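You operate a simulated robot arm through the tools that you are given. There is no shell and no other tool. Be economical: measure what you need, move in short steps, check, and stop when the job is done.

The job below is to be done with a simulated robot arm. You get a single attempt, and the scene is never put back.

JOB
Take the grey spool on the top of the green table and put it away on the top of the small grey cabinet. Turn the left knob of the cone shelf to 1. Take the grease tin and leave it on the clear middle of the repair bench. Take the yellow clip from the top of the green cabinet and put it on the middle shelf of the green rack. Take the cream spool from the top of the green rack and leave it on the middle shelf of the green rack. Do these in any order. Set down upright: cream spool.

The check looks at the end state, three seconds after you hand in, the way a careful person would. Anything else that was tipped, shoved, dropped, spilled or broken makes it a failure.

ROBOT AND FRAMES
A 6-joint arm with a four-finger gripper on a trunk, on a base that drives. Base frame: it is fixed to the floor where the robot stands at the start and does not move with it; the origin is under the middle of the robot, x ahead of it, y to its left, z up; the surface under the hand at the start is at about z = 800. Lengths are in mm, angles in rad, forces in N, time in s.
With the tool pointing down near the work surface it reaches from about 240 to 680 mm from the robot's upright axis, wherever it stands. Its first joint turns from -2.897 to 2.897 rad. Places, roughly: clear middle of the repair bench [2500, 2200, 900]; cream spool (6x6x8 cm) [-3900, 1900, 800]; grease tin [-2000, 2250, 750]; grey spool (6x6x6 cm) [500, 0, 800]; left knob of the cone shelf [-2300, 1700, 1000]; middle shelf of the green rack [-3800, 1800, 500]; top of the small grey cabinet (32x15 cm) [-2360, 4060, 1140]; yellow clip (3x3x7 cm) [-2300, 3700, 900]. Payload 3.43 kg.
The TCP is the grasp point between the finger pads, 30 mm short of the fingertips. In the tool frame z runs along the fingers and y along their closing line. The gripper opens to 120 mm. The gripper's body begins 85 mm behind the TCP.
Orientation is told as [roll, pitch, yaw] about the base's x, y, z axes, in that order, counted from this pose: with the fingers straight down and closing along the base's y, the tool's x points along the base's -x, its y along +y and its z along -z.

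CONTROLS
- The arm moves only by the tool step_arm. Its argument "moves" is text: rows parted by semicolons, each of 7 numbers parted by spaces: the shift along the base's x, y, z in cm, then the turn, a rotation vector about the base's x, y, z in rad, then the gripper command, from -1 (shut) to 1 (fully open), values between in proportion. In form: dx dy dz ax ay az jaw; .... A call has 1 to 20 rows; each row shifts and turns the commanded pose from where the row before left it. Rows are played at 5 a second. More than 50 mm and 0.15 rad between two rows, or a gripper value outside its range, and nothing of the call is played. Where a pose cannot be reached the arm comes as near as it can. A force on the tool above 40 N (or 10 N above the force at the start of the call, whichever is more), or a blocked arm, ends the call early, and 0.2 s more pass. The fingers move at their own pace and stop on an object; they squeeze with about 44 N. The grip force told is the motor's: it shows also when the fingers shut on nothing. Time passes only in rows, and 0.2 s behind the last, so rows that do not move let the fingers close. The reply holds the time, the measured pose of the TCP, the force on the tool along the base axes, the opening and the grip force, in the units named above and with some noise, with the torque about the TCP (base axes, N m) and any sound that the robot's microphone picked up.
- Cameras (640 x 400 px; columns grow to the right, rows downward): "scene" is now at [51.1, 122.2, 1679.9]; the picture's right is [-0.25, -0.97, 0.00], its down [-0.78, 0.20, -0.60] and it looks along [0.58, -0.15, -0.80] (base axes); focal length 258 px, centre (320, 200). "wrist" rides on the gripper at [71, -17, -121] in the tool frame; the picture's right is [0.23, 0.97, 0.00], its down [-0.81, 0.19, -0.55] and it looks along [-0.54, 0.13, 0.83] (tool axes); focal length 275 px, centre (320, 200). There is no depth. A picture from a camera that has moved, and an enlarged one, comes with that camera's place and axes in the base frame and with its lens.
- capture(camera): a new picture of that camera. It takes no simulated time.
- move_column(by): slides the trunk up (or, below 0, down) by that many mm; the arm and the scene camera ride with it, the base frame stays. It gives what a move gives, with no picture.
- base_move(legs): drives the robot by 1 to 6 legs, each [ahead, left, turn to the left] in mm, mm and rad, along the robot's own axes; the way and the turn of a leg run together, so that a leg with both is an arc; at most 1500 mm and 3.142 rad a leg. The arm and the cameras ride along, it lands a little off, and it stops where it bumps. It gives what a move gives.
- turn_head(pan, tilt): turns the head with the scene camera to pan (to the left, within 2.094 rad either way) and tilt (down, from -0.506 to 1.204), counted from straight ahead of the robot. It gives what a move gives.
- zoom(camera, box): a new picture of the part [left, top, right, bottom] of that camera's present view, enlarged. It takes no simulated time.
- job_done(): hands the job in; it is judged then, once.

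Work in short steps. Places have to be worked out from the pictures, the camera data and where the tool is seen: move nearer, look again, correct. Check each grasp and each placing, and mend what went wrong. You have 165 turns and 128 pictures in all, those below and enlarged ones among them. Open the gripper and draw the arm clear of the work before you hand the job in, unless the task says otherwise; then end with one line.

The tools are called after "Emit:" by a JSON object that holds its "api" and its "payload". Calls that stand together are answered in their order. step_arm: Moves the arm, as the interface text tells. Its arguments: {"type":"object","properties":{"moves":{"type":"string"}},"required":["moves"]} The other tools are called the same way: move_column (by) slides the trunk up or down; base_move (legs) drives the base; turn_head (pan, tilt) turns the head that bears the scene camera; capture (camera) takes a picture; zoom (camera, box) takes an enlarged picture of a part of a camera's view; job_done () hands the job in.

At the start:

```text
t: 0.0
eef_pos: [468.3, 115.8, 1120.5]
tool_rot: [0.0, 0.0, 0.0]
force: [-0.6, 1.2, 0.5]
wrist_torque: [-0.01, -0.03, 0.02]
finger_gap: 119.9
gripper_force: 0.2
trunk travel left (down, up): [-200.0, 240.0]
robot x, y, heading: [-1.5, 0.5, -0.003]
head pan, tilt: [-0.25, 0.93]
```

scene: 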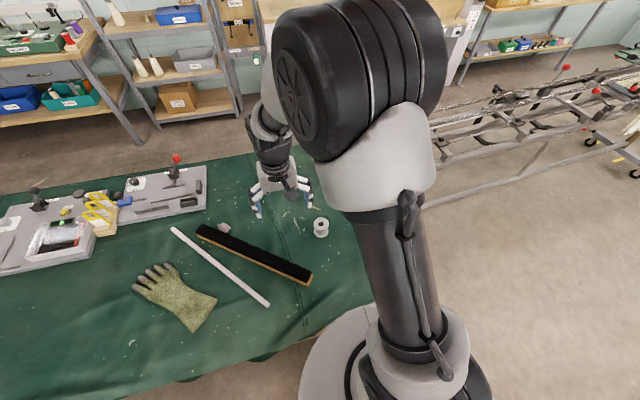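
wrist: 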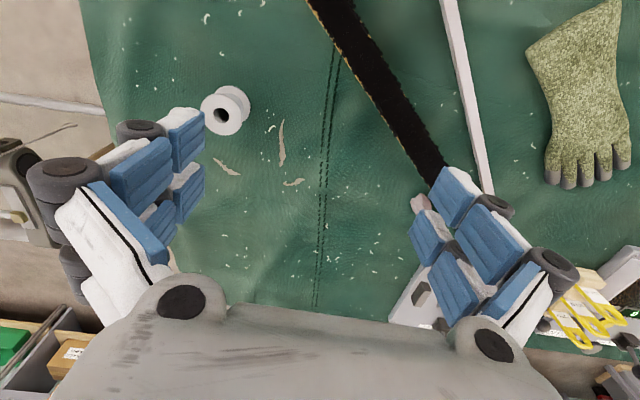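

I place the spool near [542,-10] from both pictures. I zoom in to see how it stands.

Emit:
{"api": "zoom", "payload": {"camera": "scene", "box": [260, 180, 380, 260]}}

Emit:
{"api": "step_arm", "payload": {"moves": "2 -4 -4 0 0 0 1; 2 -4 -4 0 0 0 1; 2 -4 -4 0 0 0 1; 1 -0.6 -4 0 0 0 1"}}

Emit:
{"api": "capture", "payload": {"camera": "wrist"}}

```text
5.00 times, centred on (320, 220) of scene
camera zoom: at [51.1, 122.2, 1679.9], right [-0.25, -0.97, 0.0], down [-0.78, 0.2, -0.6], along [0.58, -0.15, -0.8], focal length 1290 px, centre (320, 100)
```

zoom: 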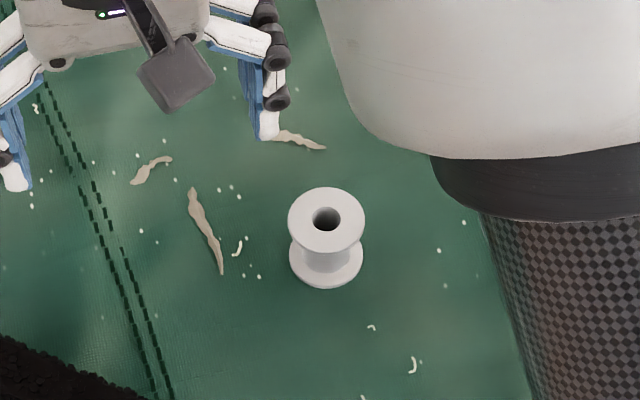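

```text
refused: row 1 steps farther than a row can; nothing moved
```

```text
124 pictures are left
camera wrist: at [397.7, 99.5, 1239.7], right [-0.23, 0.97, 0.0], down [0.81, 0.19, 0.55], along [0.54, 0.13, -0.83], focal length 275 px, centre (320, 200)
```

wrist: 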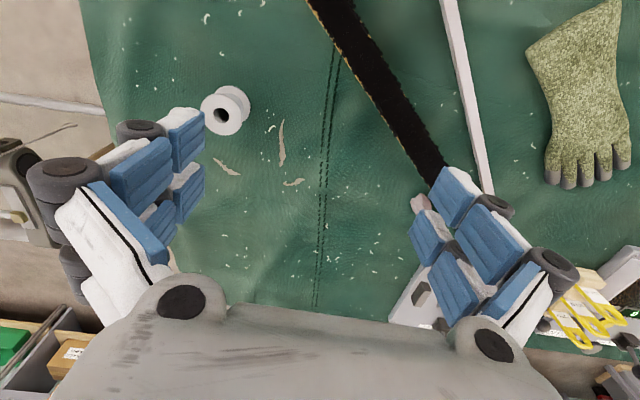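

The spool stands upright with its top centre near [537,-9,860]. I move above it in steps under 50 mm.

Emit:
{"api": "step_arm", "payload": {"moves": "1.7 -3.1 -3 0 0 0 1; 1.7 -3.1 -3 0 0 0 1; 1.7 -3.1 -3 0 0 0 1; 1.7 -3.2 -3 0 0 0 1; 0 0 0 0 0 0 1"}}

Emit:
{"api": "capture", "payload": {"camera": "wrist"}}

```text
t: 1.2
eef_pos: [538.5, -8.3, 998.5]
tool_rot: [0.001, -0.001, 0.001]
force: [-1.1, 0.8, 0.1]
wrist_torque: [0.0, 0.0, -0.01]
finger_gap: 120.1
gripper_force: 0.1
trunk travel left (down, up): [-200.0, 240.0]
robot x, y, heading: [0.7, 3.5, 0.004]
head pan, tilt: [-0.25, 0.93]
```

```text
123 pictures are left
camera wrist: at [466.5, -25.5, 1117.8], right [-0.23, 0.97, 0.0], down [0.81, 0.19, 0.55], along [0.54, 0.13, -0.83], focal length 275 px, centre (320, 200)
```

wrist: 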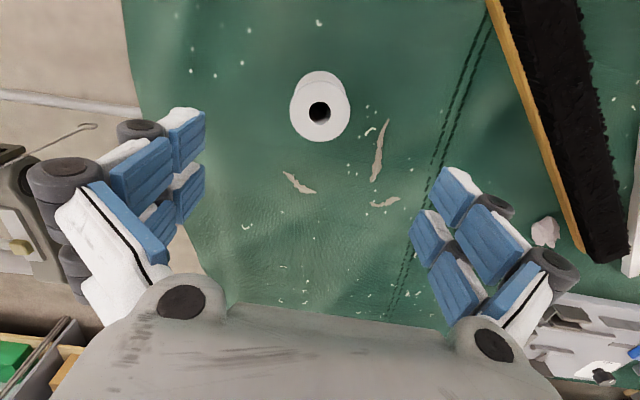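

Centred over the spool. Lowering to TCP z≈842 and closing.

Emit:
{"api": "step_arm", "payload": {"moves": "0 0 -4.5 0 0 0 1; 0 0 -4.5 0 0 0 1; 0 0 -4 0 0 0 1; 0 0 -2.5 0 0 0 1; 0 0 0 0 0 0 1; 0 0 0 0 0 0 0; 0 0 0 0 0 0 -1; 0 0 0 0 0 0 -1; 0 0 0 0 0 0 -1; 0 0 0 0 0 0 -1"}}

Emit:
{"api": "capture", "payload": {"camera": "wrist"}}

```text
t: 3.4
eef_pos: [537.2, -9.7, 846.0]
tool_rot: [0.0, 0.0, -0.001]
force: [-0.6, -0.1, 1.1]
wrist_torque: [0.06, 0.02, -0.02]
finger_gap: 55.1
gripper_force: 20.9
trunk travel left (down, up): [-200.0, 240.0]
robot x, y, heading: [-0.1, -2.7, -0.001]
head pan, tilt: [-0.25, 0.93]
```

```text
122 pictures are left
camera wrist: at [467.0, -26.2, 965.7], right [-0.23, 0.97, 0.0], down [0.81, 0.19, 0.55], along [0.54, 0.13, -0.83], focal length 275 px, centre (320, 200)
```

wrist: 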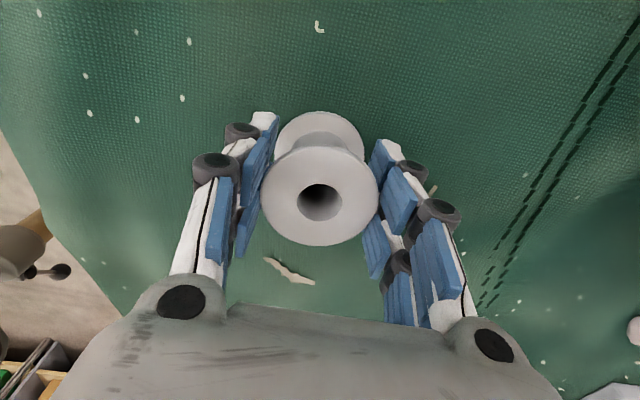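

Gripped at 55 mm. I lift, then look around toward the rear left, where most places lie.

Emit:
{"api": "step_arm", "payload": {"moves": "0 0 4.5 0 0 0 -1; 0 0 4.5 0 0 0 -1; 0 0 4.5 0 0 0 -1; 0 0 4.5 0 0 0 -1; -2 0 4.5 0 0 0 -1; -4 0 2.5 0 0 0 -1; -4 0 2.5 0 0 0 -1; -4 0 2.5 0 0 0 -1; -4 0 2.5 0 0 0 -1"}}

Emit:
{"api": "capture", "payload": {"camera": "wrist"}}

Emit:
{"api": "turn_head", "payload": {"pan": 1.3, "tilt": 0.3}}

Emit:
{"api": "capture", "payload": {"camera": "scene"}}

Emit:
{"api": "turn_head", "payload": {"pan": 2.09, "tilt": 0.3}}

Emit:
{"api": "capture", "payload": {"camera": "scene"}}

```text
t: 5.4
eef_pos: [352.6, -6.6, 1166.0]
tool_rot: [0.0, -0.002, -0.001]
force: [-0.9, 0.0, -0.2]
wrist_torque: [-0.01, -0.03, -0.01]
finger_gap: 54.9
gripper_force: 44.6
trunk travel left (down, up): [-200.0, 240.0]
robot x, y, heading: [-1.5, 1.5, -0.001]
head pan, tilt: [-0.25, 0.93]
```

```text
121 pictures are left
camera wrist: at [282.5, -24.3, 1285.4], right [-0.23, 0.97, 0.0], down [0.81, 0.19, 0.55], along [0.54, 0.13, -0.83], focal length 275 px, centre (320, 200)
```

wrist: 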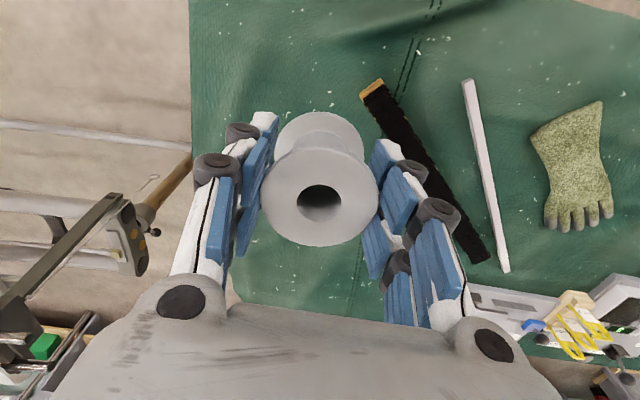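

```text
t: 7.0
eef_pos: [355.0, -6.7, 1164.9]
tool_rot: [0.001, 0.001, 0.001]
force: [-0.7, -0.2, 0.1]
wrist_torque: [-0.04, 0.01, 0.02]
finger_gap: 54.7
gripper_force: 43.7
trunk travel left (down, up): [-200.0, 240.0]
robot x, y, heading: [-1.8, 1.5, 0.002]
head pan, tilt: [1.3, 0.3]
```

```text
120 pictures are left
camera scene: at [4.6, 230.5, 1734.3], right [0.96, -0.27, 0.0], down [-0.08, -0.29, -0.96], along [0.26, 0.92, -0.3], focal length 258 px, centre (320, 200)
```

scene: 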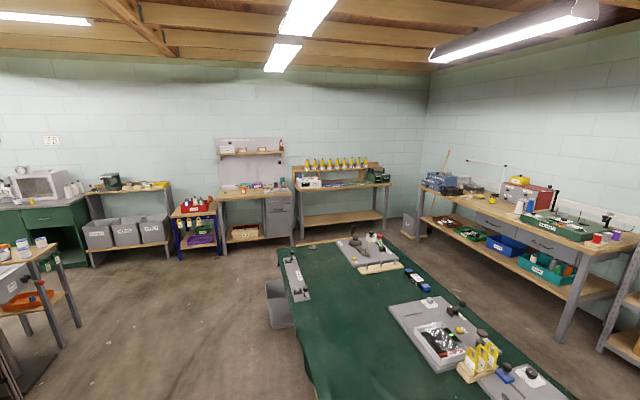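

```text
t: 8.2
eef_pos: [355.4, -7.4, 1166.1]
tool_rot: [0.001, 0.001, 0.001]
force: [0.4, -0.1, -0.1]
wrist_torque: [-0.01, -0.02, -0.04]
finger_gap: 54.5
gripper_force: 44.1
trunk travel left (down, up): [-200.0, 240.0]
robot x, y, heading: [4.8, -0.8, 0.003]
head pan, tilt: [2.089, 0.3]
```

```text
119 pictures are left
camera scene: at [-66.6, 221.7, 1734.3], right [0.87, 0.49, 0.0], down [0.15, -0.26, -0.96], along [-0.47, 0.83, -0.3], focal length 258 px, centre (320, 200)
```

scene: 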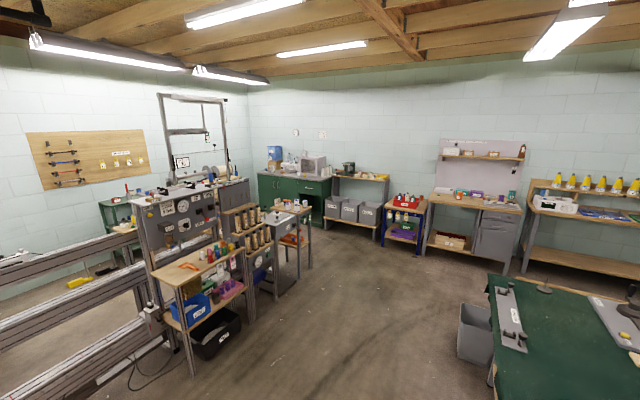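

I match places: the grey box on the green cabinet is the small grey cabinet, and the green rack is at far left. I zoom in on these areas.

Emit:
{"api": "zoom", "payload": {"camera": "scene", "box": [240, 130, 400, 230]}}

Emit:
{"api": "zoom", "payload": {"camera": "scene", "box": [80, 170, 320, 320]}}

```text
4.00 times, centred on (320, 180) of scene
camera zoom: at [-66.6, 221.7, 1734.3], right [0.87, 0.49, 0.0], down [0.15, -0.26, -0.96], along [-0.47, 0.83, -0.3], focal length 1032 px, centre (320, 280)
```

zoom: 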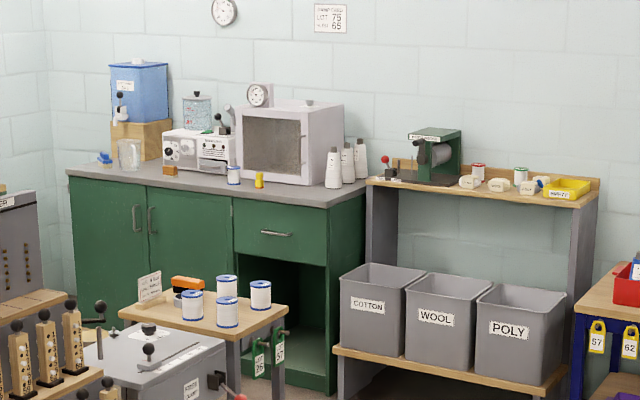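

```text
2.67 times, centred on (200, 245) of scene
camera zoom: at [-66.6, 221.7, 1734.3], right [0.87, 0.49, 0.0], down [0.15, -0.26, -0.96], along [-0.47, 0.83, -0.3], focal length 688 px, centre (640, 80)
```

zoom: 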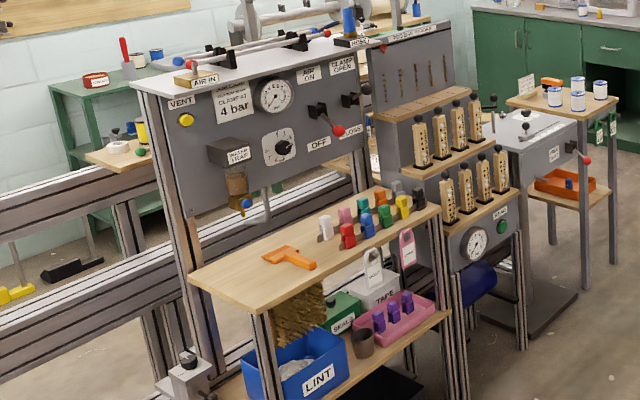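

The way through the middle looks free. I drive in a gap between the table and the shelf toward the green cabinet, then look.

Emit:
{"api": "base_move", "payload": {"legs": [[0, 0, 1.9], [1500, 0, 0], [1400, 0, 0], [0, 0, -0.33]]}}

Emit:
{"api": "turn_head", "payload": {"pan": 1.0, "tilt": 0.4}}

Emit:
{"api": "capture", "payload": {"camera": "scene"}}

```text
t: 27.8
eef_pos: [-925.4, 3100.6, 1165.3]
tool_rot: [0.0, 0.0, 1.561]
force: [0.7, -0.6, 0.2]
wrist_torque: [0.01, 0.01, 0.01]
finger_gap: 54.3
gripper_force: 44.1
trunk travel left (down, up): [-200.0, 240.0]
robot x, y, heading: [-933.4, 2744.5, 1.562]
head pan, tilt: [2.089, 0.3]
```

```text
t: 29.1
eef_pos: [-925.5, 3099.6, 1164.4]
tool_rot: [0.0, 0.0, 1.561]
force: [-0.8, 0.6, -0.2]
wrist_torque: [0.07, 0.02, 0.01]
finger_gap: 54.5
gripper_force: 44.1
trunk travel left (down, up): [-200.0, 240.0]
robot x, y, heading: [-933.4, 2747.0, 1.561]
head pan, tilt: [1.0, 0.4]
```

```text
116 pictures are left
camera scene: at [-1153.5, 2777.1, 1725.1], right [0.55, 0.84, 0.0], down [0.33, -0.21, -0.92], along [-0.77, 0.5, -0.39], focal length 258 px, centre (320, 200)
```

scene: 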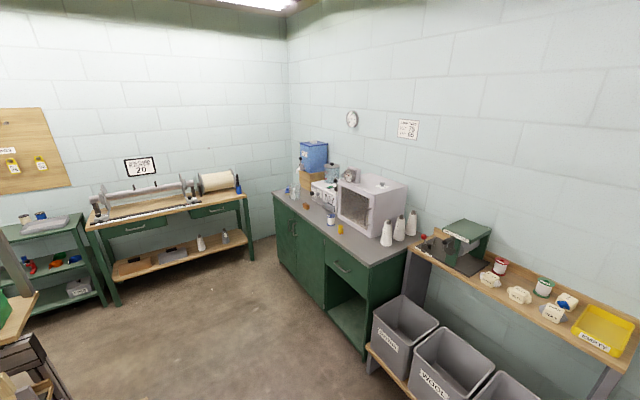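

Cabinet front is at y≈3690, x from about -3425 to -2020. I strafe left and move toward it, stopping short, then view.

Emit:
{"api": "base_move", "payload": {"legs": [[250, 700, 0], [0, 700, 0]]}}

Emit:
{"api": "turn_head", "payload": {"pan": 0, "tilt": 0.7}}

Emit:
{"api": "capture", "payload": {"camera": "scene"}}

Emit:
{"api": "capture", "payload": {"camera": "wrist"}}

```text
t: 36.5
eef_pos: [-2315.1, 3343.6, 1164.5]
tool_rot: [-0.001, 0.0, 1.581]
force: [-1.0, 0.1, -0.3]
wrist_torque: [-0.04, 0.01, -0.03]
finger_gap: 54.2
gripper_force: 44.4
trunk travel left (down, up): [-200.0, 240.0]
robot x, y, heading: [-2317.0, 2988.0, 1.578]
head pan, tilt: [1.0, 0.4]
```

```text
t: 37.8
eef_pos: [-2316.7, 3343.0, 1164.4]
tool_rot: [0.0, -0.001, 1.582]
force: [-0.8, 0.2, -1.1]
wrist_torque: [0.02, 0.0, 0.0]
finger_gap: 54.5
gripper_force: 44.2
trunk travel left (down, up): [-200.0, 240.0]
robot x, y, heading: [-2321.4, 2985.0, 1.58]
head pan, tilt: [0.0, 0.7]
```

```text
115 pictures are left
camera scene: at [-2460.8, 3051.6, 1698.2], right [1.0, 0.01, 0.0], down [0.01, -0.64, -0.77], along [-0.01, 0.77, -0.64], focal length 258 px, centre (320, 200)
```

scene: 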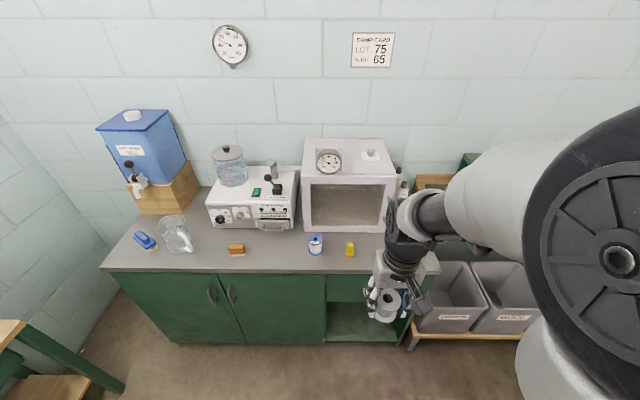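

```text
114 pictures are left
camera wrist: at [-2297.9, 3271.7, 1284.9], right [-0.97, -0.24, 0.0], down [-0.2, 0.81, 0.55], along [-0.13, 0.54, -0.83], focal length 275 px, centre (320, 200)
```

wrist: 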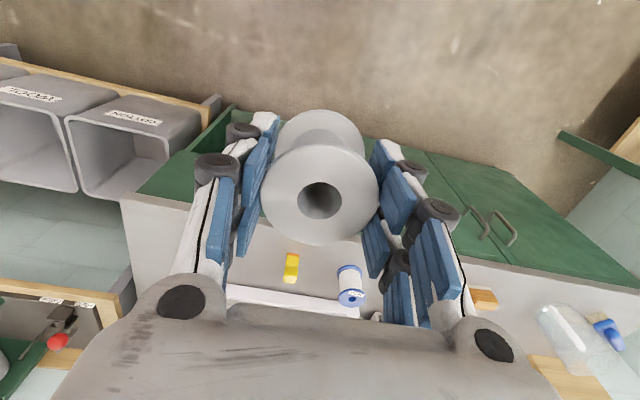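

I zoom on the grey cabinet's top to find the clear part.

Emit:
{"api": "zoom", "payload": {"camera": "scene", "box": [280, 120, 440, 220]}}

Emit:
{"api": "zoom", "payload": {"camera": "scene", "box": [280, 200, 440, 300]}}

```text
4.00 times, centred on (360, 170) of scene
camera zoom: at [-2460.8, 3051.6, 1698.2], right [1.0, 0.01, 0.0], down [0.01, -0.64, -0.77], along [-0.01, 0.77, -0.64], focal length 1032 px, centre (160, 320)
```

zoom: 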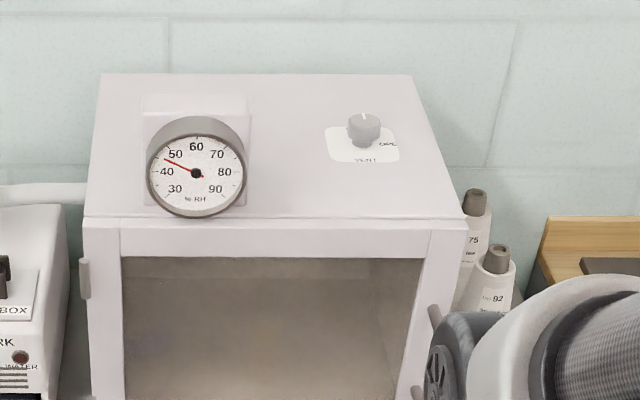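

```text
4.00 times, centred on (360, 250) of scene
camera zoom: at [-2460.8, 3051.6, 1698.2], right [1.0, 0.01, 0.0], down [0.01, -0.64, -0.77], along [-0.01, 0.77, -0.64], focal length 1032 px, centre (160, 0)
```

zoom: 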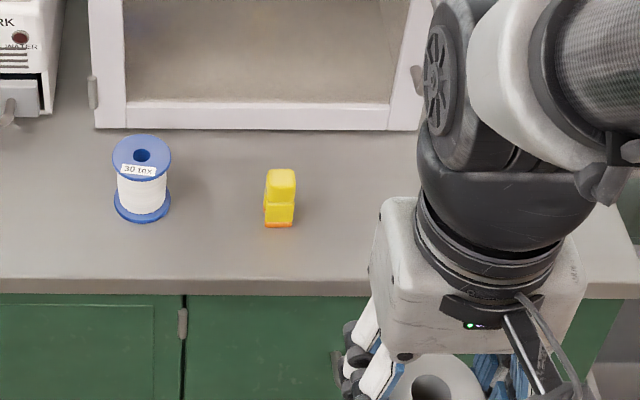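

The clear spot on top is behind the gauge and left of the vent knob, near [-2355,4040,1140]. I raise the trunk, inch forward to y≈3300, and check.

Emit:
{"api": "move_column", "payload": {"by": 150}}

Emit:
{"api": "base_move", "payload": {"legs": [[310, 0, 0]]}}

Emit:
{"api": "turn_head", "payload": {"pan": 0, "tilt": 1.2}}

Emit:
{"api": "capture", "payload": {"camera": "scene"}}

```text
t: 39.6
eef_pos: [-2316.5, 3343.8, 1315.0]
tool_rot: [0.0, 0.002, 1.582]
force: [-0.6, -1.1, -0.4]
wrist_torque: [0.0, 0.0, 0.0]
finger_gap: 54.5
gripper_force: 44.0
trunk travel left (down, up): [-350.0, 90.0]
robot x, y, heading: [-2322.4, 2987.8, 1.578]
head pan, tilt: [0.0, 0.7]
```

```text
t: 41.6
eef_pos: [-2316.9, 3649.4, 1315.5]
tool_rot: [0.0, -0.001, 1.578]
force: [-0.9, 1.0, -1.5]
wrist_torque: [-0.03, 0.02, 0.01]
finger_gap: 54.3
gripper_force: 43.7
trunk travel left (down, up): [-350.0, 90.0]
robot x, y, heading: [-2318.7, 3291.2, 1.578]
head pan, tilt: [0.0, 0.7]
```

```text
t: 42.6
eef_pos: [-2317.3, 3648.5, 1315.7]
tool_rot: [0.001, 0.002, 1.577]
force: [0.4, 0.4, 0.0]
wrist_torque: [0.0, 0.03, -0.02]
finger_gap: 54.2
gripper_force: 44.2
trunk travel left (down, up): [-350.0, 90.0]
robot x, y, heading: [-2319.8, 3293.3, 1.578]
head pan, tilt: [0.0, 1.201]
```

```text
111 pictures are left
camera scene: at [-2462.8, 3328.8, 1812.3], right [1.0, 0.01, 0.0], down [0.01, -0.93, -0.36], along [0.0, 0.36, -0.93], focal length 258 px, centre (320, 200)
```

scene: 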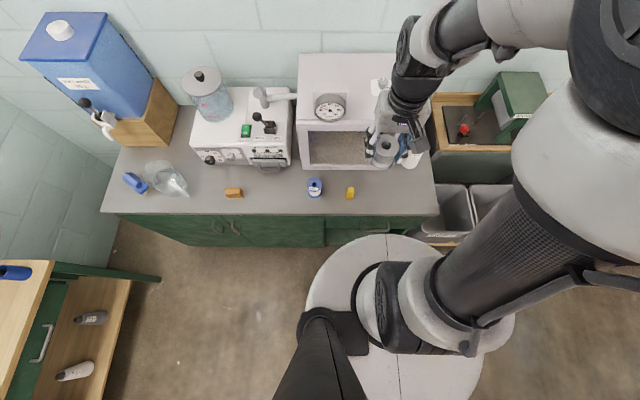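

Trunk radius is about 175 mm, so there is room. I drive 80 mm more ahead, then reach out over the cabinet top at height.

Emit:
{"api": "base_move", "payload": {"legs": [[80, 0, 0]]}}

Emit:
{"api": "step_arm", "payload": {"moves": "-0.6 4.5 0.5 0 0 0 -1; -0.6 4.5 0.5 0 0 0 -1; -0.6 4.5 0 0 0 0 -1; -0.6 4.5 0 0 0 0 -1; -0.6 4.5 0 0 0 0 -1; -0.6 4.5 0 0 0 0 -1; 0 0 0 0 0 0 -1"}}

Emit:
{"api": "turn_head", "payload": {"pan": 0, "tilt": 0.8}}

Emit:
{"api": "capture", "payload": {"camera": "scene"}}

Emit:
{"api": "capture", "payload": {"camera": "wrist"}}

```text
t: 43.6
eef_pos: [-2319.2, 3726.3, 1314.8]
tool_rot: [0.001, 0.001, 1.579]
force: [0.6, -0.3, -0.7]
wrist_torque: [-0.03, 0.01, -0.01]
finger_gap: 54.2
gripper_force: 44.3
trunk travel left (down, up): [-350.0, 90.0]
robot x, y, heading: [-2322.7, 3370.5, 1.582]
head pan, tilt: [0.0, 1.201]
```

```text
t: 45.2
eef_pos: [-2355.3, 3990.5, 1328.3]
tool_rot: [0.001, 0.0, 1.58]
force: [0.2, -0.7, -0.6]
wrist_torque: [0.02, -0.02, 0.01]
finger_gap: 54.3
gripper_force: 44.2
trunk travel left (down, up): [-350.0, 90.0]
robot x, y, heading: [-2321.2, 3371.5, 1.579]
head pan, tilt: [0.0, 1.201]
```

```text
t: 46.1
eef_pos: [-2355.8, 3991.1, 1327.2]
tool_rot: [0.001, 0.0, 1.578]
force: [0.8, -0.2, -0.5]
wrist_torque: [0.01, 0.0, -0.01]
finger_gap: 54.1
gripper_force: 43.8
trunk travel left (down, up): [-350.0, 90.0]
robot x, y, heading: [-2321.4, 3373.2, 1.578]
head pan, tilt: [0.0, 0.799]
```

```text
110 pictures are left
camera scene: at [-2463.7, 3429.6, 1839.9], right [1.0, 0.01, 0.0], down [0.01, -0.72, -0.7], along [-0.01, 0.7, -0.72], focal length 258 px, centre (320, 200)
```

scene: 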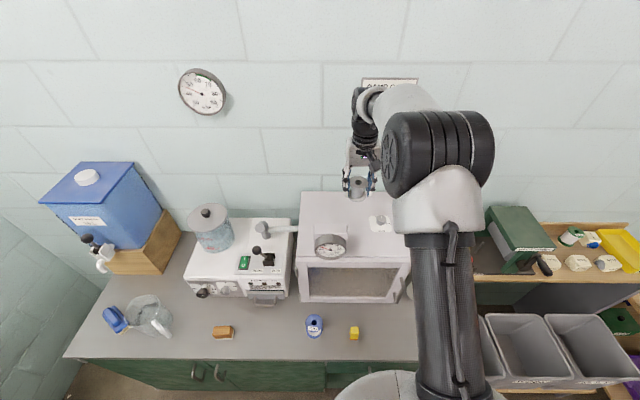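

```text
109 pictures are left
camera wrist: at [-2337.7, 3920.3, 1446.5], right [-0.97, -0.24, 0.0], down [-0.2, 0.81, 0.55], along [-0.13, 0.54, -0.83], focal length 275 px, centre (320, 200)
```

wrist: 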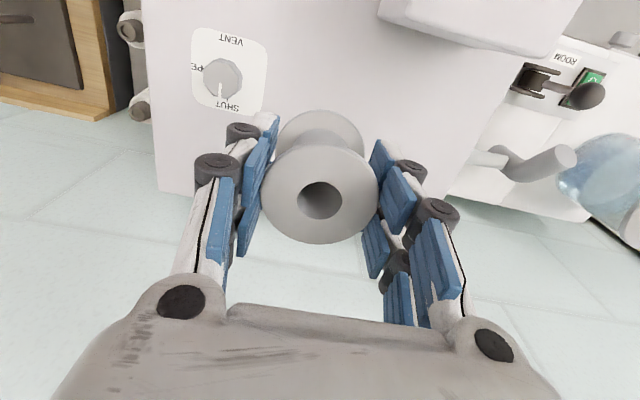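

Knob at (-2254,3993), gauge back at y≈3925, back edge y≈4155. I go to y≈4050 and lower toward the top, stopping on contact.

Emit:
{"api": "step_arm", "payload": {"moves": "-0.4 3 0 0 0 0 -1; 0 2.8 0 0 0 0 -1; 0 0 -4 0 0 0 -1; 0 0 -4 0 0 0 -1; 0 0 -3 0 0 0 -1; 0 0 -1.5 0 0 0 -1; 0 0 0 0 0 0 -1"}}

Emit:
{"api": "capture", "payload": {"camera": "wrist"}}

Emit:
{"api": "zoom", "payload": {"camera": "scene", "box": [280, 140, 440, 240]}}

```text
t: 47.7
eef_pos: [-2360.0, 4049.9, 1201.7]
tool_rot: [-0.001, 0.0, 1.58]
force: [0.5, 0.3, -0.5]
wrist_torque: [0.01, -0.01, 0.05]
finger_gap: 54.2
gripper_force: 44.1
trunk travel left (down, up): [-350.0, 90.0]
robot x, y, heading: [-2321.3, 3372.5, 1.579]
head pan, tilt: [0.0, 0.799]
```

```text
108 pictures are left
camera wrist: at [-2341.3, 3979.4, 1321.9], right [-0.97, -0.24, 0.0], down [-0.2, 0.81, 0.55], along [-0.13, 0.54, -0.83], focal length 275 px, centre (320, 200)
```

wrist: 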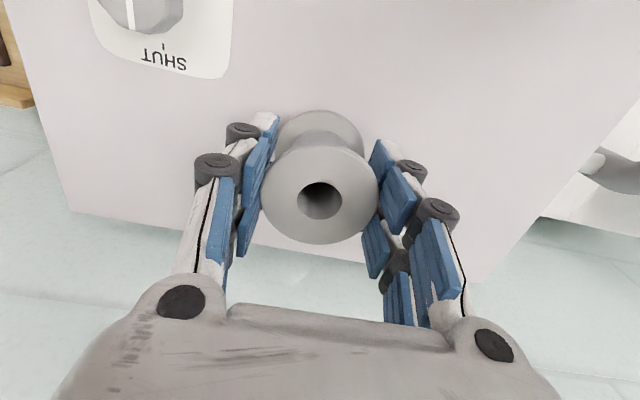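

```text
4.00 times, centred on (360, 190) of scene
camera zoom: at [-2463.7, 3429.5, 1840.0], right [1.0, 0.01, 0.0], down [0.01, -0.72, -0.7], along [-0.01, 0.7, -0.72], focal length 1032 px, centre (160, 240)
```

zoom: 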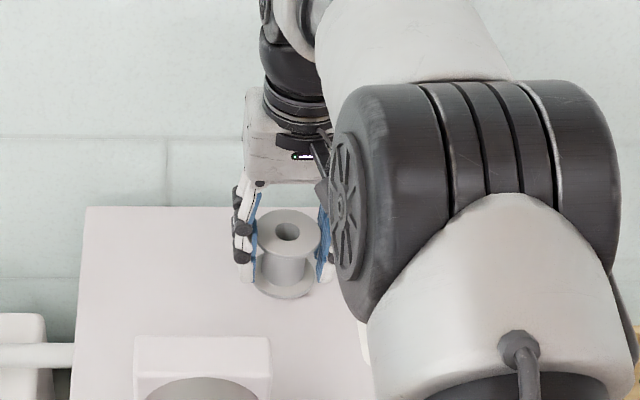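

Very close now; I lower in small steps until contact shows.

Emit:
{"api": "step_arm", "payload": {"moves": "0 0 -0.5 0 0 0 -1; 0 0 -0.4 0 0 0 -1; 0 0 -0.4 0 0 0 -1; 0 0 0 0 0 0 -1"}}

```text
t: 48.7
eef_pos: [-2359.0, 4051.9, 1193.2]
tool_rot: [0.0, -0.012, 1.581]
force: [0.3, 2.0, 37.3]
wrist_torque: [0.16, 0.02, 0.04]
finger_gap: 54.3
gripper_force: 44.0
trunk travel left (down, up): [-350.0, 90.0]
robot x, y, heading: [-2324.0, 3369.8, 1.575]
head pan, tilt: [0.0, 0.799]
```

Contact at 1193. I ease up 3 mm and open just enough, then rise.

Emit:
{"api": "step_arm", "payload": {"moves": "0 0 0.35 0 0 0 -1; 0 0 0 0 0 0 0.1; 0 0 0 0 0 0 0.25; 0 0 0 0 0 0 0.35; 0 0 3 0 0 0 0.35; 0 0 4 0 0 0 0.35; 0 0 4 0 0 0 0.35; 0 -4 3 0 0 0 0.35; 0 -4.5 1 0 0 0 0.35; 0 -4.5 1 0 0 0 0.35; 0 -4.5 0 0 0 0 0.35"}}

Emit:
{"api": "capture", "payload": {"camera": "scene"}}

Emit:
{"api": "capture", "payload": {"camera": "wrist"}}

```text
t: 51.1
eef_pos: [-2358.0, 3874.1, 1348.1]
tool_rot: [0.002, -0.002, 1.58]
force: [0.0, -1.2, 0.0]
wrist_torque: [0.07, -0.03, -0.02]
finger_gap: 81.3
gripper_force: 0.1
trunk travel left (down, up): [-350.0, 90.0]
robot x, y, heading: [-2320.9, 3370.1, 1.585]
head pan, tilt: [0.0, 0.799]
```

```text
106 pictures are left
camera scene: at [-2463.7, 3427.2, 1840.1], right [1.0, 0.01, 0.0], down [0.01, -0.72, -0.7], along [-0.01, 0.7, -0.72], focal length 258 px, centre (320, 200)
```

scene: 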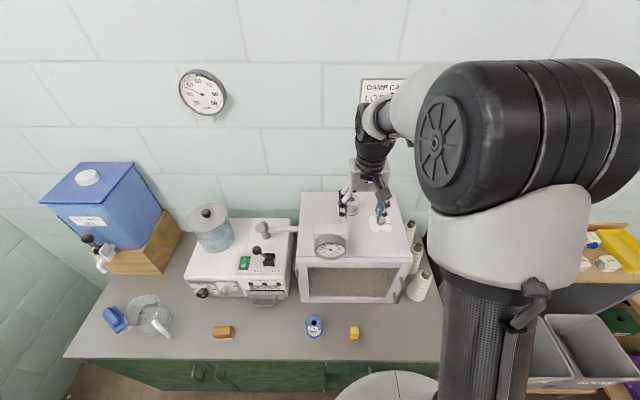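

```text
105 pictures are left
camera wrist: at [-2340.8, 3802.7, 1467.4], right [-0.97, -0.24, 0.0], down [-0.2, 0.81, 0.55], along [-0.13, 0.54, -0.83], focal length 275 px, centre (320, 200)
```

wrist: 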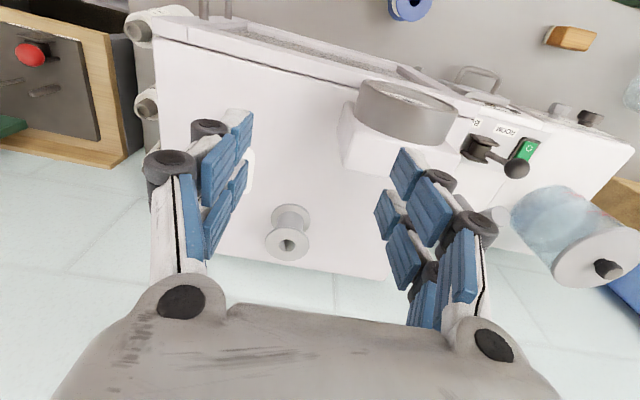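

The grey spool stands clear on the cabinet top. Next the clip: I back off 250 mm, lower the trunk, and start tilting the tool forward so that it can later reach into a shelf.

Emit:
{"api": "base_move", "payload": {"legs": [[-260, 0, 0]]}}

Emit:
{"api": "move_column", "payload": {"by": -150}}

Emit:
{"api": "step_arm", "payload": {"moves": "0 -2 0 0.14 0 0 0.35; 0 -2 0 0.14 0 0 0.35; 0 -2 0 0.14 0 0 0.35; 0 -2 0 0.14 0 0 0.35; 0 -2 0 0.14 0 0 0.35; 0 -2 0 0.14 0 0 0.35; 0 -2 0 0.14 0 0 0.35; 0 0 0 0 0 0 0.35"}}

Emit:
{"api": "capture", "payload": {"camera": "wrist"}}

Emit:
{"api": "capture", "payload": {"camera": "scene"}}

```text
t: 53.0
eef_pos: [-2355.0, 3617.2, 1347.2]
tool_rot: [0.0, -0.001, 1.576]
force: [0.4, 0.6, 0.3]
wrist_torque: [0.05, 0.04, 0.0]
finger_gap: 80.8
gripper_force: 0.0
trunk travel left (down, up): [-350.0, 90.0]
robot x, y, heading: [-2321.7, 3109.3, 1.576]
head pan, tilt: [0.0, 0.799]
```

```text
t: 54.7
eef_pos: [-2355.5, 3617.1, 1196.9]
tool_rot: [0.001, 0.0, 1.576]
force: [-0.5, 0.2, 0.2]
wrist_torque: [0.01, 0.02, -0.01]
finger_gap: 80.9
gripper_force: 0.1
trunk travel left (down, up): [-200.0, 240.0]
robot x, y, heading: [-2319.2, 3108.9, 1.576]
head pan, tilt: [0.0, 0.799]
```

```text
t: 56.5
eef_pos: [-2347.4, 3546.1, 1212.3]
tool_rot: [-0.068, -0.724, 1.581]
force: [0.5, -1.7, 0.2]
wrist_torque: [-0.01, -0.02, 0.04]
finger_gap: 81.1
gripper_force: 0.1
out of reach, approached as far as the arm can: row 5, 6, 7
trunk travel left (down, up): [-200.0, 240.0]
robot x, y, heading: [-2317.2, 3109.3, 1.578]
head pan, tilt: [0.0, 0.799]
```

```text
104 pictures are left
camera wrist: at [-2336.9, 3411.7, 1255.2], right [-0.97, -0.14, -0.2], down [-0.23, 0.25, 0.94], along [-0.08, 0.96, -0.27], focal length 275 px, centre (320, 200)
```

wrist: 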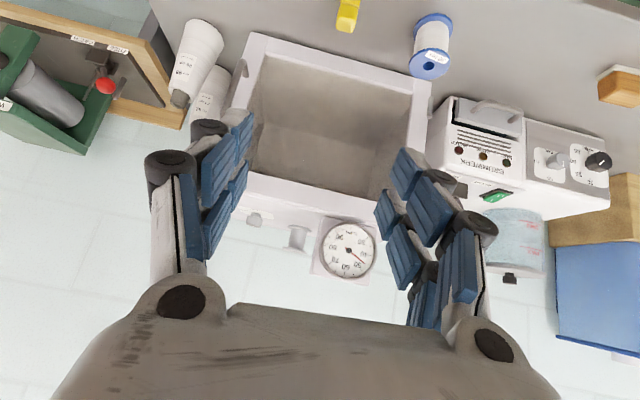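

```text
103 pictures are left
camera scene: at [-2461.5, 3170.1, 1690.0], right [1.0, 0.01, 0.0], down [0.0, -0.72, -0.7], along [0.0, 0.7, -0.72], focal length 258 px, centre (320, 200)
```

scene: 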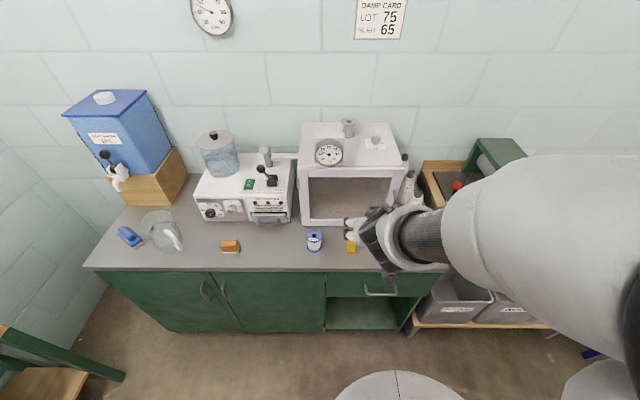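

The tilt stalled near 0.72 rad, probably since the hand is too near the body. I move outward and down to see whether more tilt is reachable.

Emit:
{"api": "step_arm", "payload": {"moves": "0 3 -3 0 0 0 0.35; 0 3 -3 0 0 0 0.35; 0 3 -3 0 0 0 0.35; 0 0 -4 0 0 0 0.35; 0 0 -3 0 0 0 0.35; 0 0 0 0 0 0 0.35"}}

Emit:
{"api": "capture", "payload": {"camera": "wrist"}}

```text
t: 57.9
eef_pos: [-2347.8, 3635.3, 1052.4]
tool_rot: [-0.069, -0.722, 1.579]
force: [1.5, 0.2, 1.1]
wrist_torque: [-0.01, 0.03, 0.03]
finger_gap: 81.1
gripper_force: 0.1
trunk travel left (down, up): [-200.0, 240.0]
robot x, y, heading: [-2322.4, 3111.0, 1.578]
head pan, tilt: [0.0, 0.799]
```

```text
102 pictures are left
camera wrist: at [-2337.0, 3501.5, 1096.1], right [-0.97, -0.14, -0.2], down [-0.23, 0.25, 0.94], along [-0.08, 0.96, -0.27], focal length 275 px, centre (320, 200)
```

wrist: 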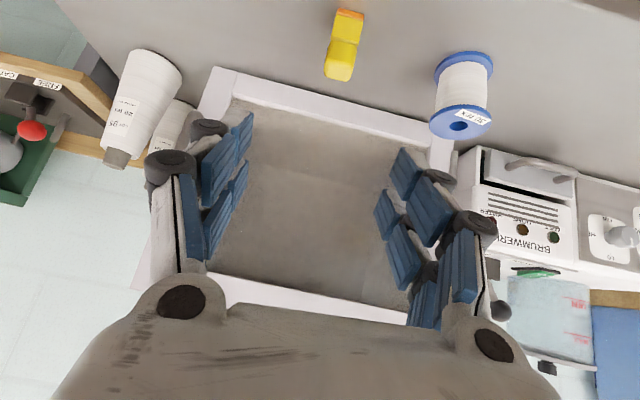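

The arm moves well here. I try more tilt and correct the small roll.

Emit:
{"api": "step_arm", "payload": {"moves": "0 0 0 0 0.052 0.046 0.35; 0 0 0 0.14 0 0 0.35; 0 0 0 0.14 0 0 0.35; 0 0 0 0 0 0 0.35"}}

Emit:
{"api": "capture", "payload": {"camera": "wrist"}}

```text
t: 58.9
eef_pos: [-2349.9, 3662.2, 1078.0]
tool_rot: [-0.156, -0.985, 1.65]
force: [-0.2, -0.4, 0.3]
wrist_torque: [-0.01, 0.07, 0.01]
finger_gap: 81.0
gripper_force: 0.0
out of reach, approached as far as the arm can: row 1, 2, 3
trunk travel left (down, up): [-200.0, 240.0]
robot x, y, heading: [-2322.5, 3111.6, 1.577]
head pan, tilt: [0.0, 0.799]
```

```text
101 pictures are left
camera wrist: at [-2339.9, 3522.5, 1084.3], right [-0.96, -0.08, -0.28], down [-0.28, 0.0, 0.96], along [-0.08, 1.0, -0.02], focal length 275 px, centre (320, 200)
```

wrist: 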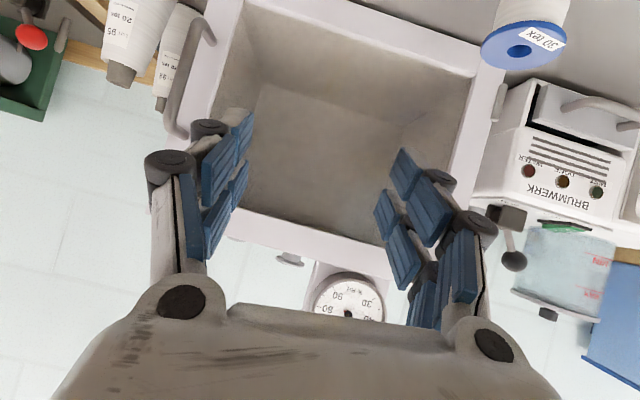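

Tilt is limited by how folded the arm is; a lower trunk and longer reach should help. I back off 100 mm and lower the trunk 120 mm, then retry the tilt with roll and yaw corrected.

Emit:
{"api": "base_move", "payload": {"legs": [[-120, 0, 0]]}}

Emit:
{"api": "move_column", "payload": {"by": -120}}

Emit:
{"api": "step_arm", "payload": {"moves": "0 2 3 0 0.07 0 0.35; 0 2 3 0 0.08 0 0.35; 0 2 2 0 0 0 0.35; 0 0 0 0 0 0 0.35"}}

Emit:
{"api": "capture", "payload": {"camera": "wrist"}}

Emit:
{"api": "capture", "payload": {"camera": "scene"}}

```text
t: 60.1
eef_pos: [-2347.9, 3542.2, 1077.5]
tool_rot: [-0.155, -0.983, 1.65]
force: [0.0, 0.1, 0.0]
wrist_torque: [0.02, 0.0, 0.0]
finger_gap: 81.0
gripper_force: 0.1
trunk travel left (down, up): [-200.0, 240.0]
robot x, y, heading: [-2319.0, 2992.7, 1.575]
head pan, tilt: [0.0, 0.799]
```

```text
t: 61.6
eef_pos: [-2348.0, 3543.0, 958.0]
tool_rot: [-0.155, -0.982, 1.651]
force: [0.0, -0.4, -0.1]
wrist_torque: [-0.03, 0.01, -0.01]
finger_gap: 80.9
gripper_force: 0.0
trunk travel left (down, up): [-80.0, 360.0]
robot x, y, heading: [-2320.4, 2993.1, 1.577]
head pan, tilt: [0.0, 0.799]
```

```text
t: 62.6
eef_pos: [-2359.2, 3622.1, 1062.5]
tool_rot: [0.026, -0.97, 1.494]
force: [0.2, 0.0, -0.7]
wrist_torque: [0.01, 0.0, -0.03]
finger_gap: 81.1
gripper_force: 0.0
out of reach, approached as far as the arm can: row 1, 2
trunk travel left (down, up): [-80.0, 360.0]
robot x, y, heading: [-2319.3, 2992.2, 1.579]
head pan, tilt: [0.0, 0.799]
```

```text
100 pictures are left
camera wrist: at [-2349.1, 3481.2, 1071.1], right [-0.98, -0.08, -0.17], down [-0.18, 0.02, 0.98], along [-0.07, 1.0, -0.03], focal length 275 px, centre (320, 200)
```

wrist: 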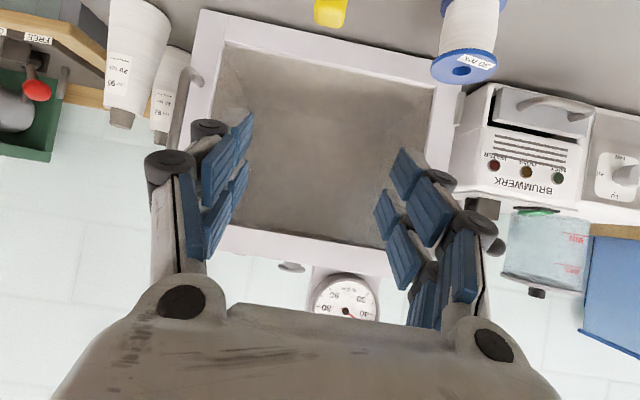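

```text
99 pictures are left
camera scene: at [-2460.8, 3050.6, 1570.0], right [1.0, 0.01, 0.0], down [0.0, -0.72, -0.7], along [0.0, 0.7, -0.72], focal length 258 px, centre (320, 200)
```

scene: 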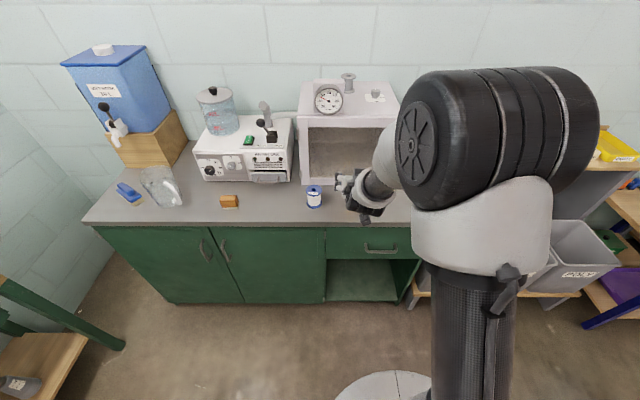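

Tilt 0.97 rad is reached. To locate the clip well I back up 200 mm so it enters the wrist view.

Emit:
{"api": "base_move", "payload": {"legs": [[-200, 0, 0]]}}

Emit:
{"api": "capture", "payload": {"camera": "wrist"}}

Emit:
{"api": "capture", "payload": {"camera": "scene"}}

```text
t: 64.2
eef_pos: [-2354.4, 3423.8, 1062.4]
tool_rot: [0.024, -0.966, 1.488]
force: [0.2, 0.0, -0.2]
wrist_torque: [0.04, 0.01, 0.01]
finger_gap: 81.0
gripper_force: 0.1
trunk travel left (down, up): [-80.0, 360.0]
robot x, y, heading: [-2316.0, 2794.2, 1.571]
head pan, tilt: [0.0, 0.799]
```

```text
98 pictures are left
camera wrist: at [-2345.6, 3283.9, 1071.1], right [-0.98, -0.07, -0.18], down [-0.18, 0.02, 0.98], along [-0.07, 1.0, -0.03], focal length 275 px, centre (320, 200)
```

wrist: 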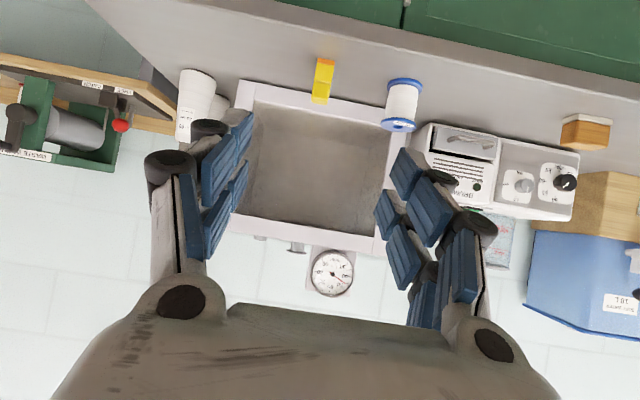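

```text
97 pictures are left
camera scene: at [-2460.1, 2853.8, 1570.0], right [1.0, 0.0, 0.0], down [0.0, -0.72, -0.7], along [0.0, 0.7, -0.72], focal length 258 px, centre (320, 200)
```

scene: 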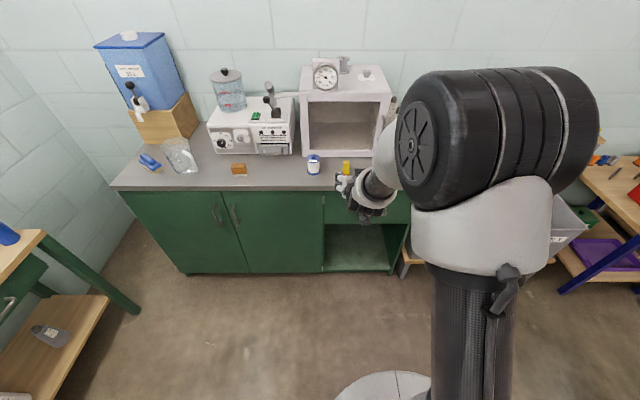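

The clip is near (-2343,3745), counter height about 825. I drive forward 280 mm, then lower the tilted hand around the clip.

Emit:
{"api": "base_move", "payload": {"legs": [[275, 0, 0]]}}

Emit:
{"api": "step_arm", "payload": {"moves": "0.5 1 -3 0 0 0.06 0.35; 0.5 1 -3 0 0 0 0.35; 0 1 -3 0 0 0 0.35; 0 0 0 0 0 0 0.35"}}

Emit:
{"api": "capture", "payload": {"camera": "wrist"}}

Emit:
{"api": "capture", "payload": {"camera": "scene"}}

```text
t: 66.2
eef_pos: [-2357.1, 3703.1, 1061.5]
tool_rot: [0.025, -0.968, 1.495]
force: [0.6, -0.5, 0.7]
wrist_torque: [-0.01, 0.01, -0.03]
finger_gap: 81.2
gripper_force: 0.1
trunk travel left (down, up): [-80.0, 360.0]
robot x, y, heading: [-2319.8, 3069.6, 1.58]
head pan, tilt: [0.0, 0.799]
```

```text
t: 67.2
eef_pos: [-2398.5, 3728.5, 977.2]
tool_rot: [0.005, -0.966, 1.565]
force: [0.8, 0.8, 0.7]
wrist_torque: [-0.04, 0.0, 0.04]
finger_gap: 81.0
gripper_force: 0.1
out of reach, approached as far as the arm can: row 1, 2, 3
trunk travel left (down, up): [-80.0, 360.0]
robot x, y, heading: [-2319.2, 3066.7, 1.571]
head pan, tilt: [0.0, 0.799]
```

```text
96 pictures are left
camera wrist: at [-2380.7, 3588.8, 985.6], right [-0.97, -0.13, -0.19], down [-0.19, 0.01, 0.98], along [-0.12, 0.99, -0.03], focal length 275 px, centre (320, 200)
```

wrist: 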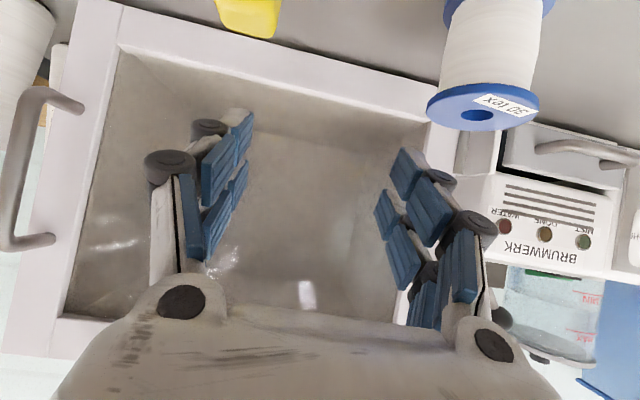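

```text
95 pictures are left
camera scene: at [-2460.6, 3130.5, 1570.0], right [1.0, 0.0, 0.0], down [0.0, -0.72, -0.7], along [0.0, 0.7, -0.72], focal length 258 px, centre (320, 200)
```

scene: 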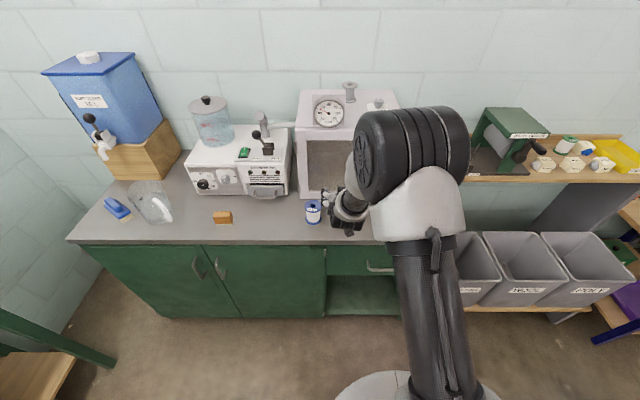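

The x drifted because the tool nearly lines up with the forearm. I raise a bit and reduce the tilt by 0.2 rad, then re-centre in x.

Emit:
{"api": "step_arm", "payload": {"moves": "0.5 -1 3 -0.1 0 0 0.35; 1 -1 2 -0.1 0 0 0.35; 2 0 0 0 0 0 0.35; 2 0 0 0 0 0 0.35; 0 0 0 0 0 0 0.35"}}

Emit:
{"api": "capture", "payload": {"camera": "wrist"}}

```text
t: 68.4
eef_pos: [-2347.7, 3704.3, 1019.6]
tool_rot: [-0.009, -0.732, 1.561]
force: [0.0, 0.8, 0.4]
wrist_torque: [-0.03, -0.03, -0.02]
finger_gap: 81.2
gripper_force: 0.1
out of reach, approached as far as the arm can: row 4
trunk travel left (down, up): [-80.0, 360.0]
robot x, y, heading: [-2318.0, 3071.0, 1.575]
head pan, tilt: [0.0, 0.799]
```

```text
94 pictures are left
camera wrist: at [-2331.9, 3570.4, 1061.5], right [-0.97, -0.16, -0.16], down [-0.19, 0.24, 0.95], along [-0.11, 0.96, -0.26], focal length 275 px, centre (320, 200)
```

wrist: 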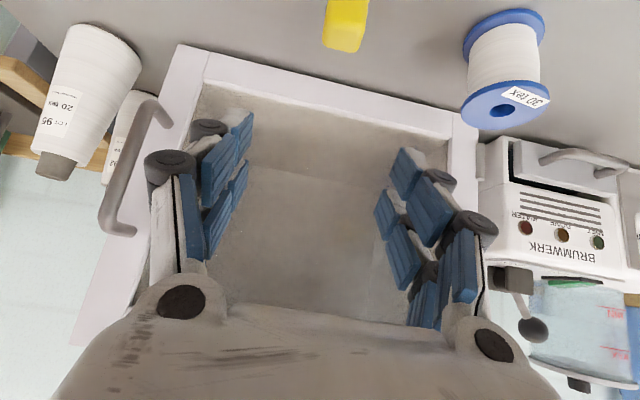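

At tilt 0.73 the hand is now centred near the clip's x. I lower toward it in part and check.

Emit:
{"api": "step_arm", "payload": {"moves": "0 1 -3 0 0 0 0.35; 0 1 -3 0 0 0 0.35; 0 1 -2 0 0 0 0.35; 0 0 0 0 0 0 0.35"}}

Emit:
{"api": "capture", "payload": {"camera": "wrist"}}

```text
t: 69.4
eef_pos: [-2374.5, 3731.0, 944.0]
tool_rot: [0.012, -0.763, 1.558]
force: [-1.2, -0.2, 0.6]
wrist_torque: [-0.03, -0.03, -0.06]
finger_gap: 80.9
gripper_force: 0.1
out of reach, approached as far as the arm can: row 1, 2, 3
trunk travel left (down, up): [-80.0, 360.0]
robot x, y, heading: [-2319.4, 3067.6, 1.575]
head pan, tilt: [0.0, 0.799]
```

```text
93 pictures are left
camera wrist: at [-2358.1, 3596.0, 979.8], right [-0.98, -0.16, -0.15], down [-0.18, 0.2, 0.96], along [-0.13, 0.97, -0.23], focal length 275 px, centre (320, 200)
```

wrist: 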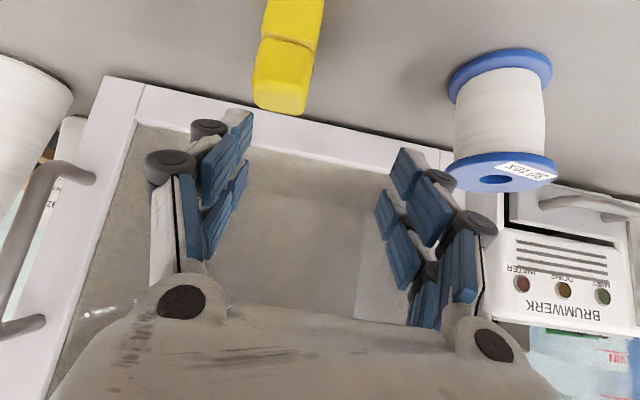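

Still drifting, so I cut the tilt to about 0.45 for the clip (its resting attitude is free) and re-centre.

Emit:
{"api": "step_arm", "payload": {"moves": "0 0 1 -0.15 0 0 0.35; 1 0 0 -0.15 0 0 0.35; 2 0 0 0 0 0 0.35; 0 0 0 0 0 0 0.35"}}

Emit:
{"api": "capture", "payload": {"camera": "wrist"}}

```text
t: 70.4
eef_pos: [-2333.3, 3737.1, 954.1]
tool_rot: [-0.099, -0.589, 1.554]
force: [0.3, 0.1, 0.2]
wrist_torque: [0.02, 0.01, 0.0]
finger_gap: 81.2
gripper_force: 0.1
out of reach, approached as far as the arm can: row 1, 2, 3
trunk travel left (down, up): [-80.0, 360.0]
robot x, y, heading: [-2319.3, 3069.2, 1.569]
head pan, tilt: [0.0, 0.799]
```

```text
92 pictures are left
camera wrist: at [-2329.9, 3610.1, 1014.6], right [-0.97, -0.12, -0.21], down [-0.24, 0.38, 0.89], along [-0.03, 0.92, -0.4], focal length 275 px, centre (320, 200)
```

wrist: 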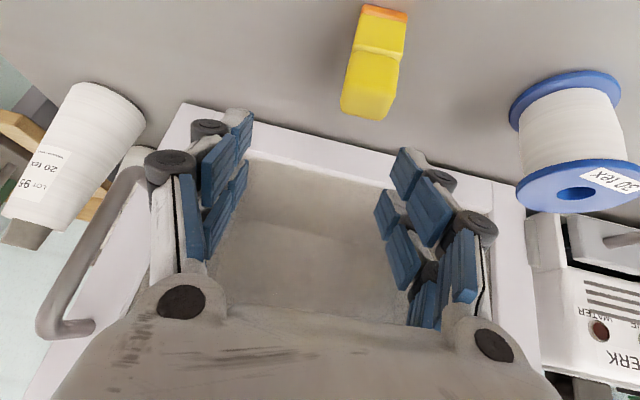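

I abandon the tilt for the clip: raise slightly, return the tool to vertical, and correct the roll.

Emit:
{"api": "step_arm", "payload": {"moves": "0 -2 4 -0.14 0 0 0.35; 0 -2 3 -0.14 0 0 0.35; 0 -2 0 -0.14 0 0 0.35; 0 -2 0 -0.14 0 0 0.35; 0 -2 0 0 0.1 0 0.35; 0 0 0 0 0 0 0.35"}}

Emit:
{"api": "capture", "payload": {"camera": "wrist"}}

```text
t: 71.8
eef_pos: [-2341.4, 3630.4, 1021.7]
tool_rot: [0.111, 0.095, 1.573]
force: [0.1, -0.5, -0.1]
wrist_torque: [0.0, 0.0, 0.03]
finger_gap: 81.0
gripper_force: 0.0
trunk travel left (down, up): [-80.0, 360.0]
robot x, y, heading: [-2316.9, 3069.5, 1.572]
head pan, tilt: [0.0, 0.799]
```

```text
91 pictures are left
camera wrist: at [-2310.0, 3570.1, 1145.3], right [-0.97, -0.22, 0.13], down [-0.13, 0.86, 0.49], along [-0.22, 0.46, -0.86], focal length 275 px, centre (320, 200)
```

wrist: 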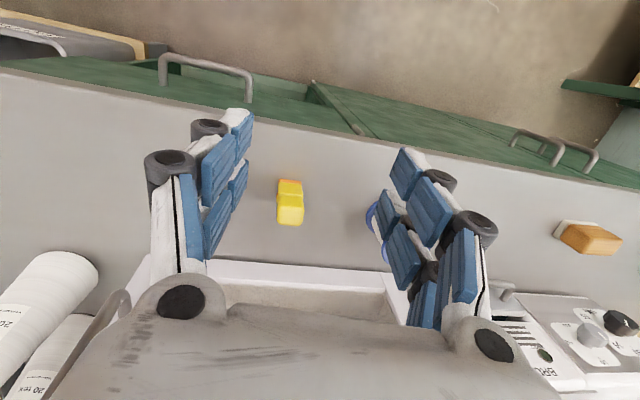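

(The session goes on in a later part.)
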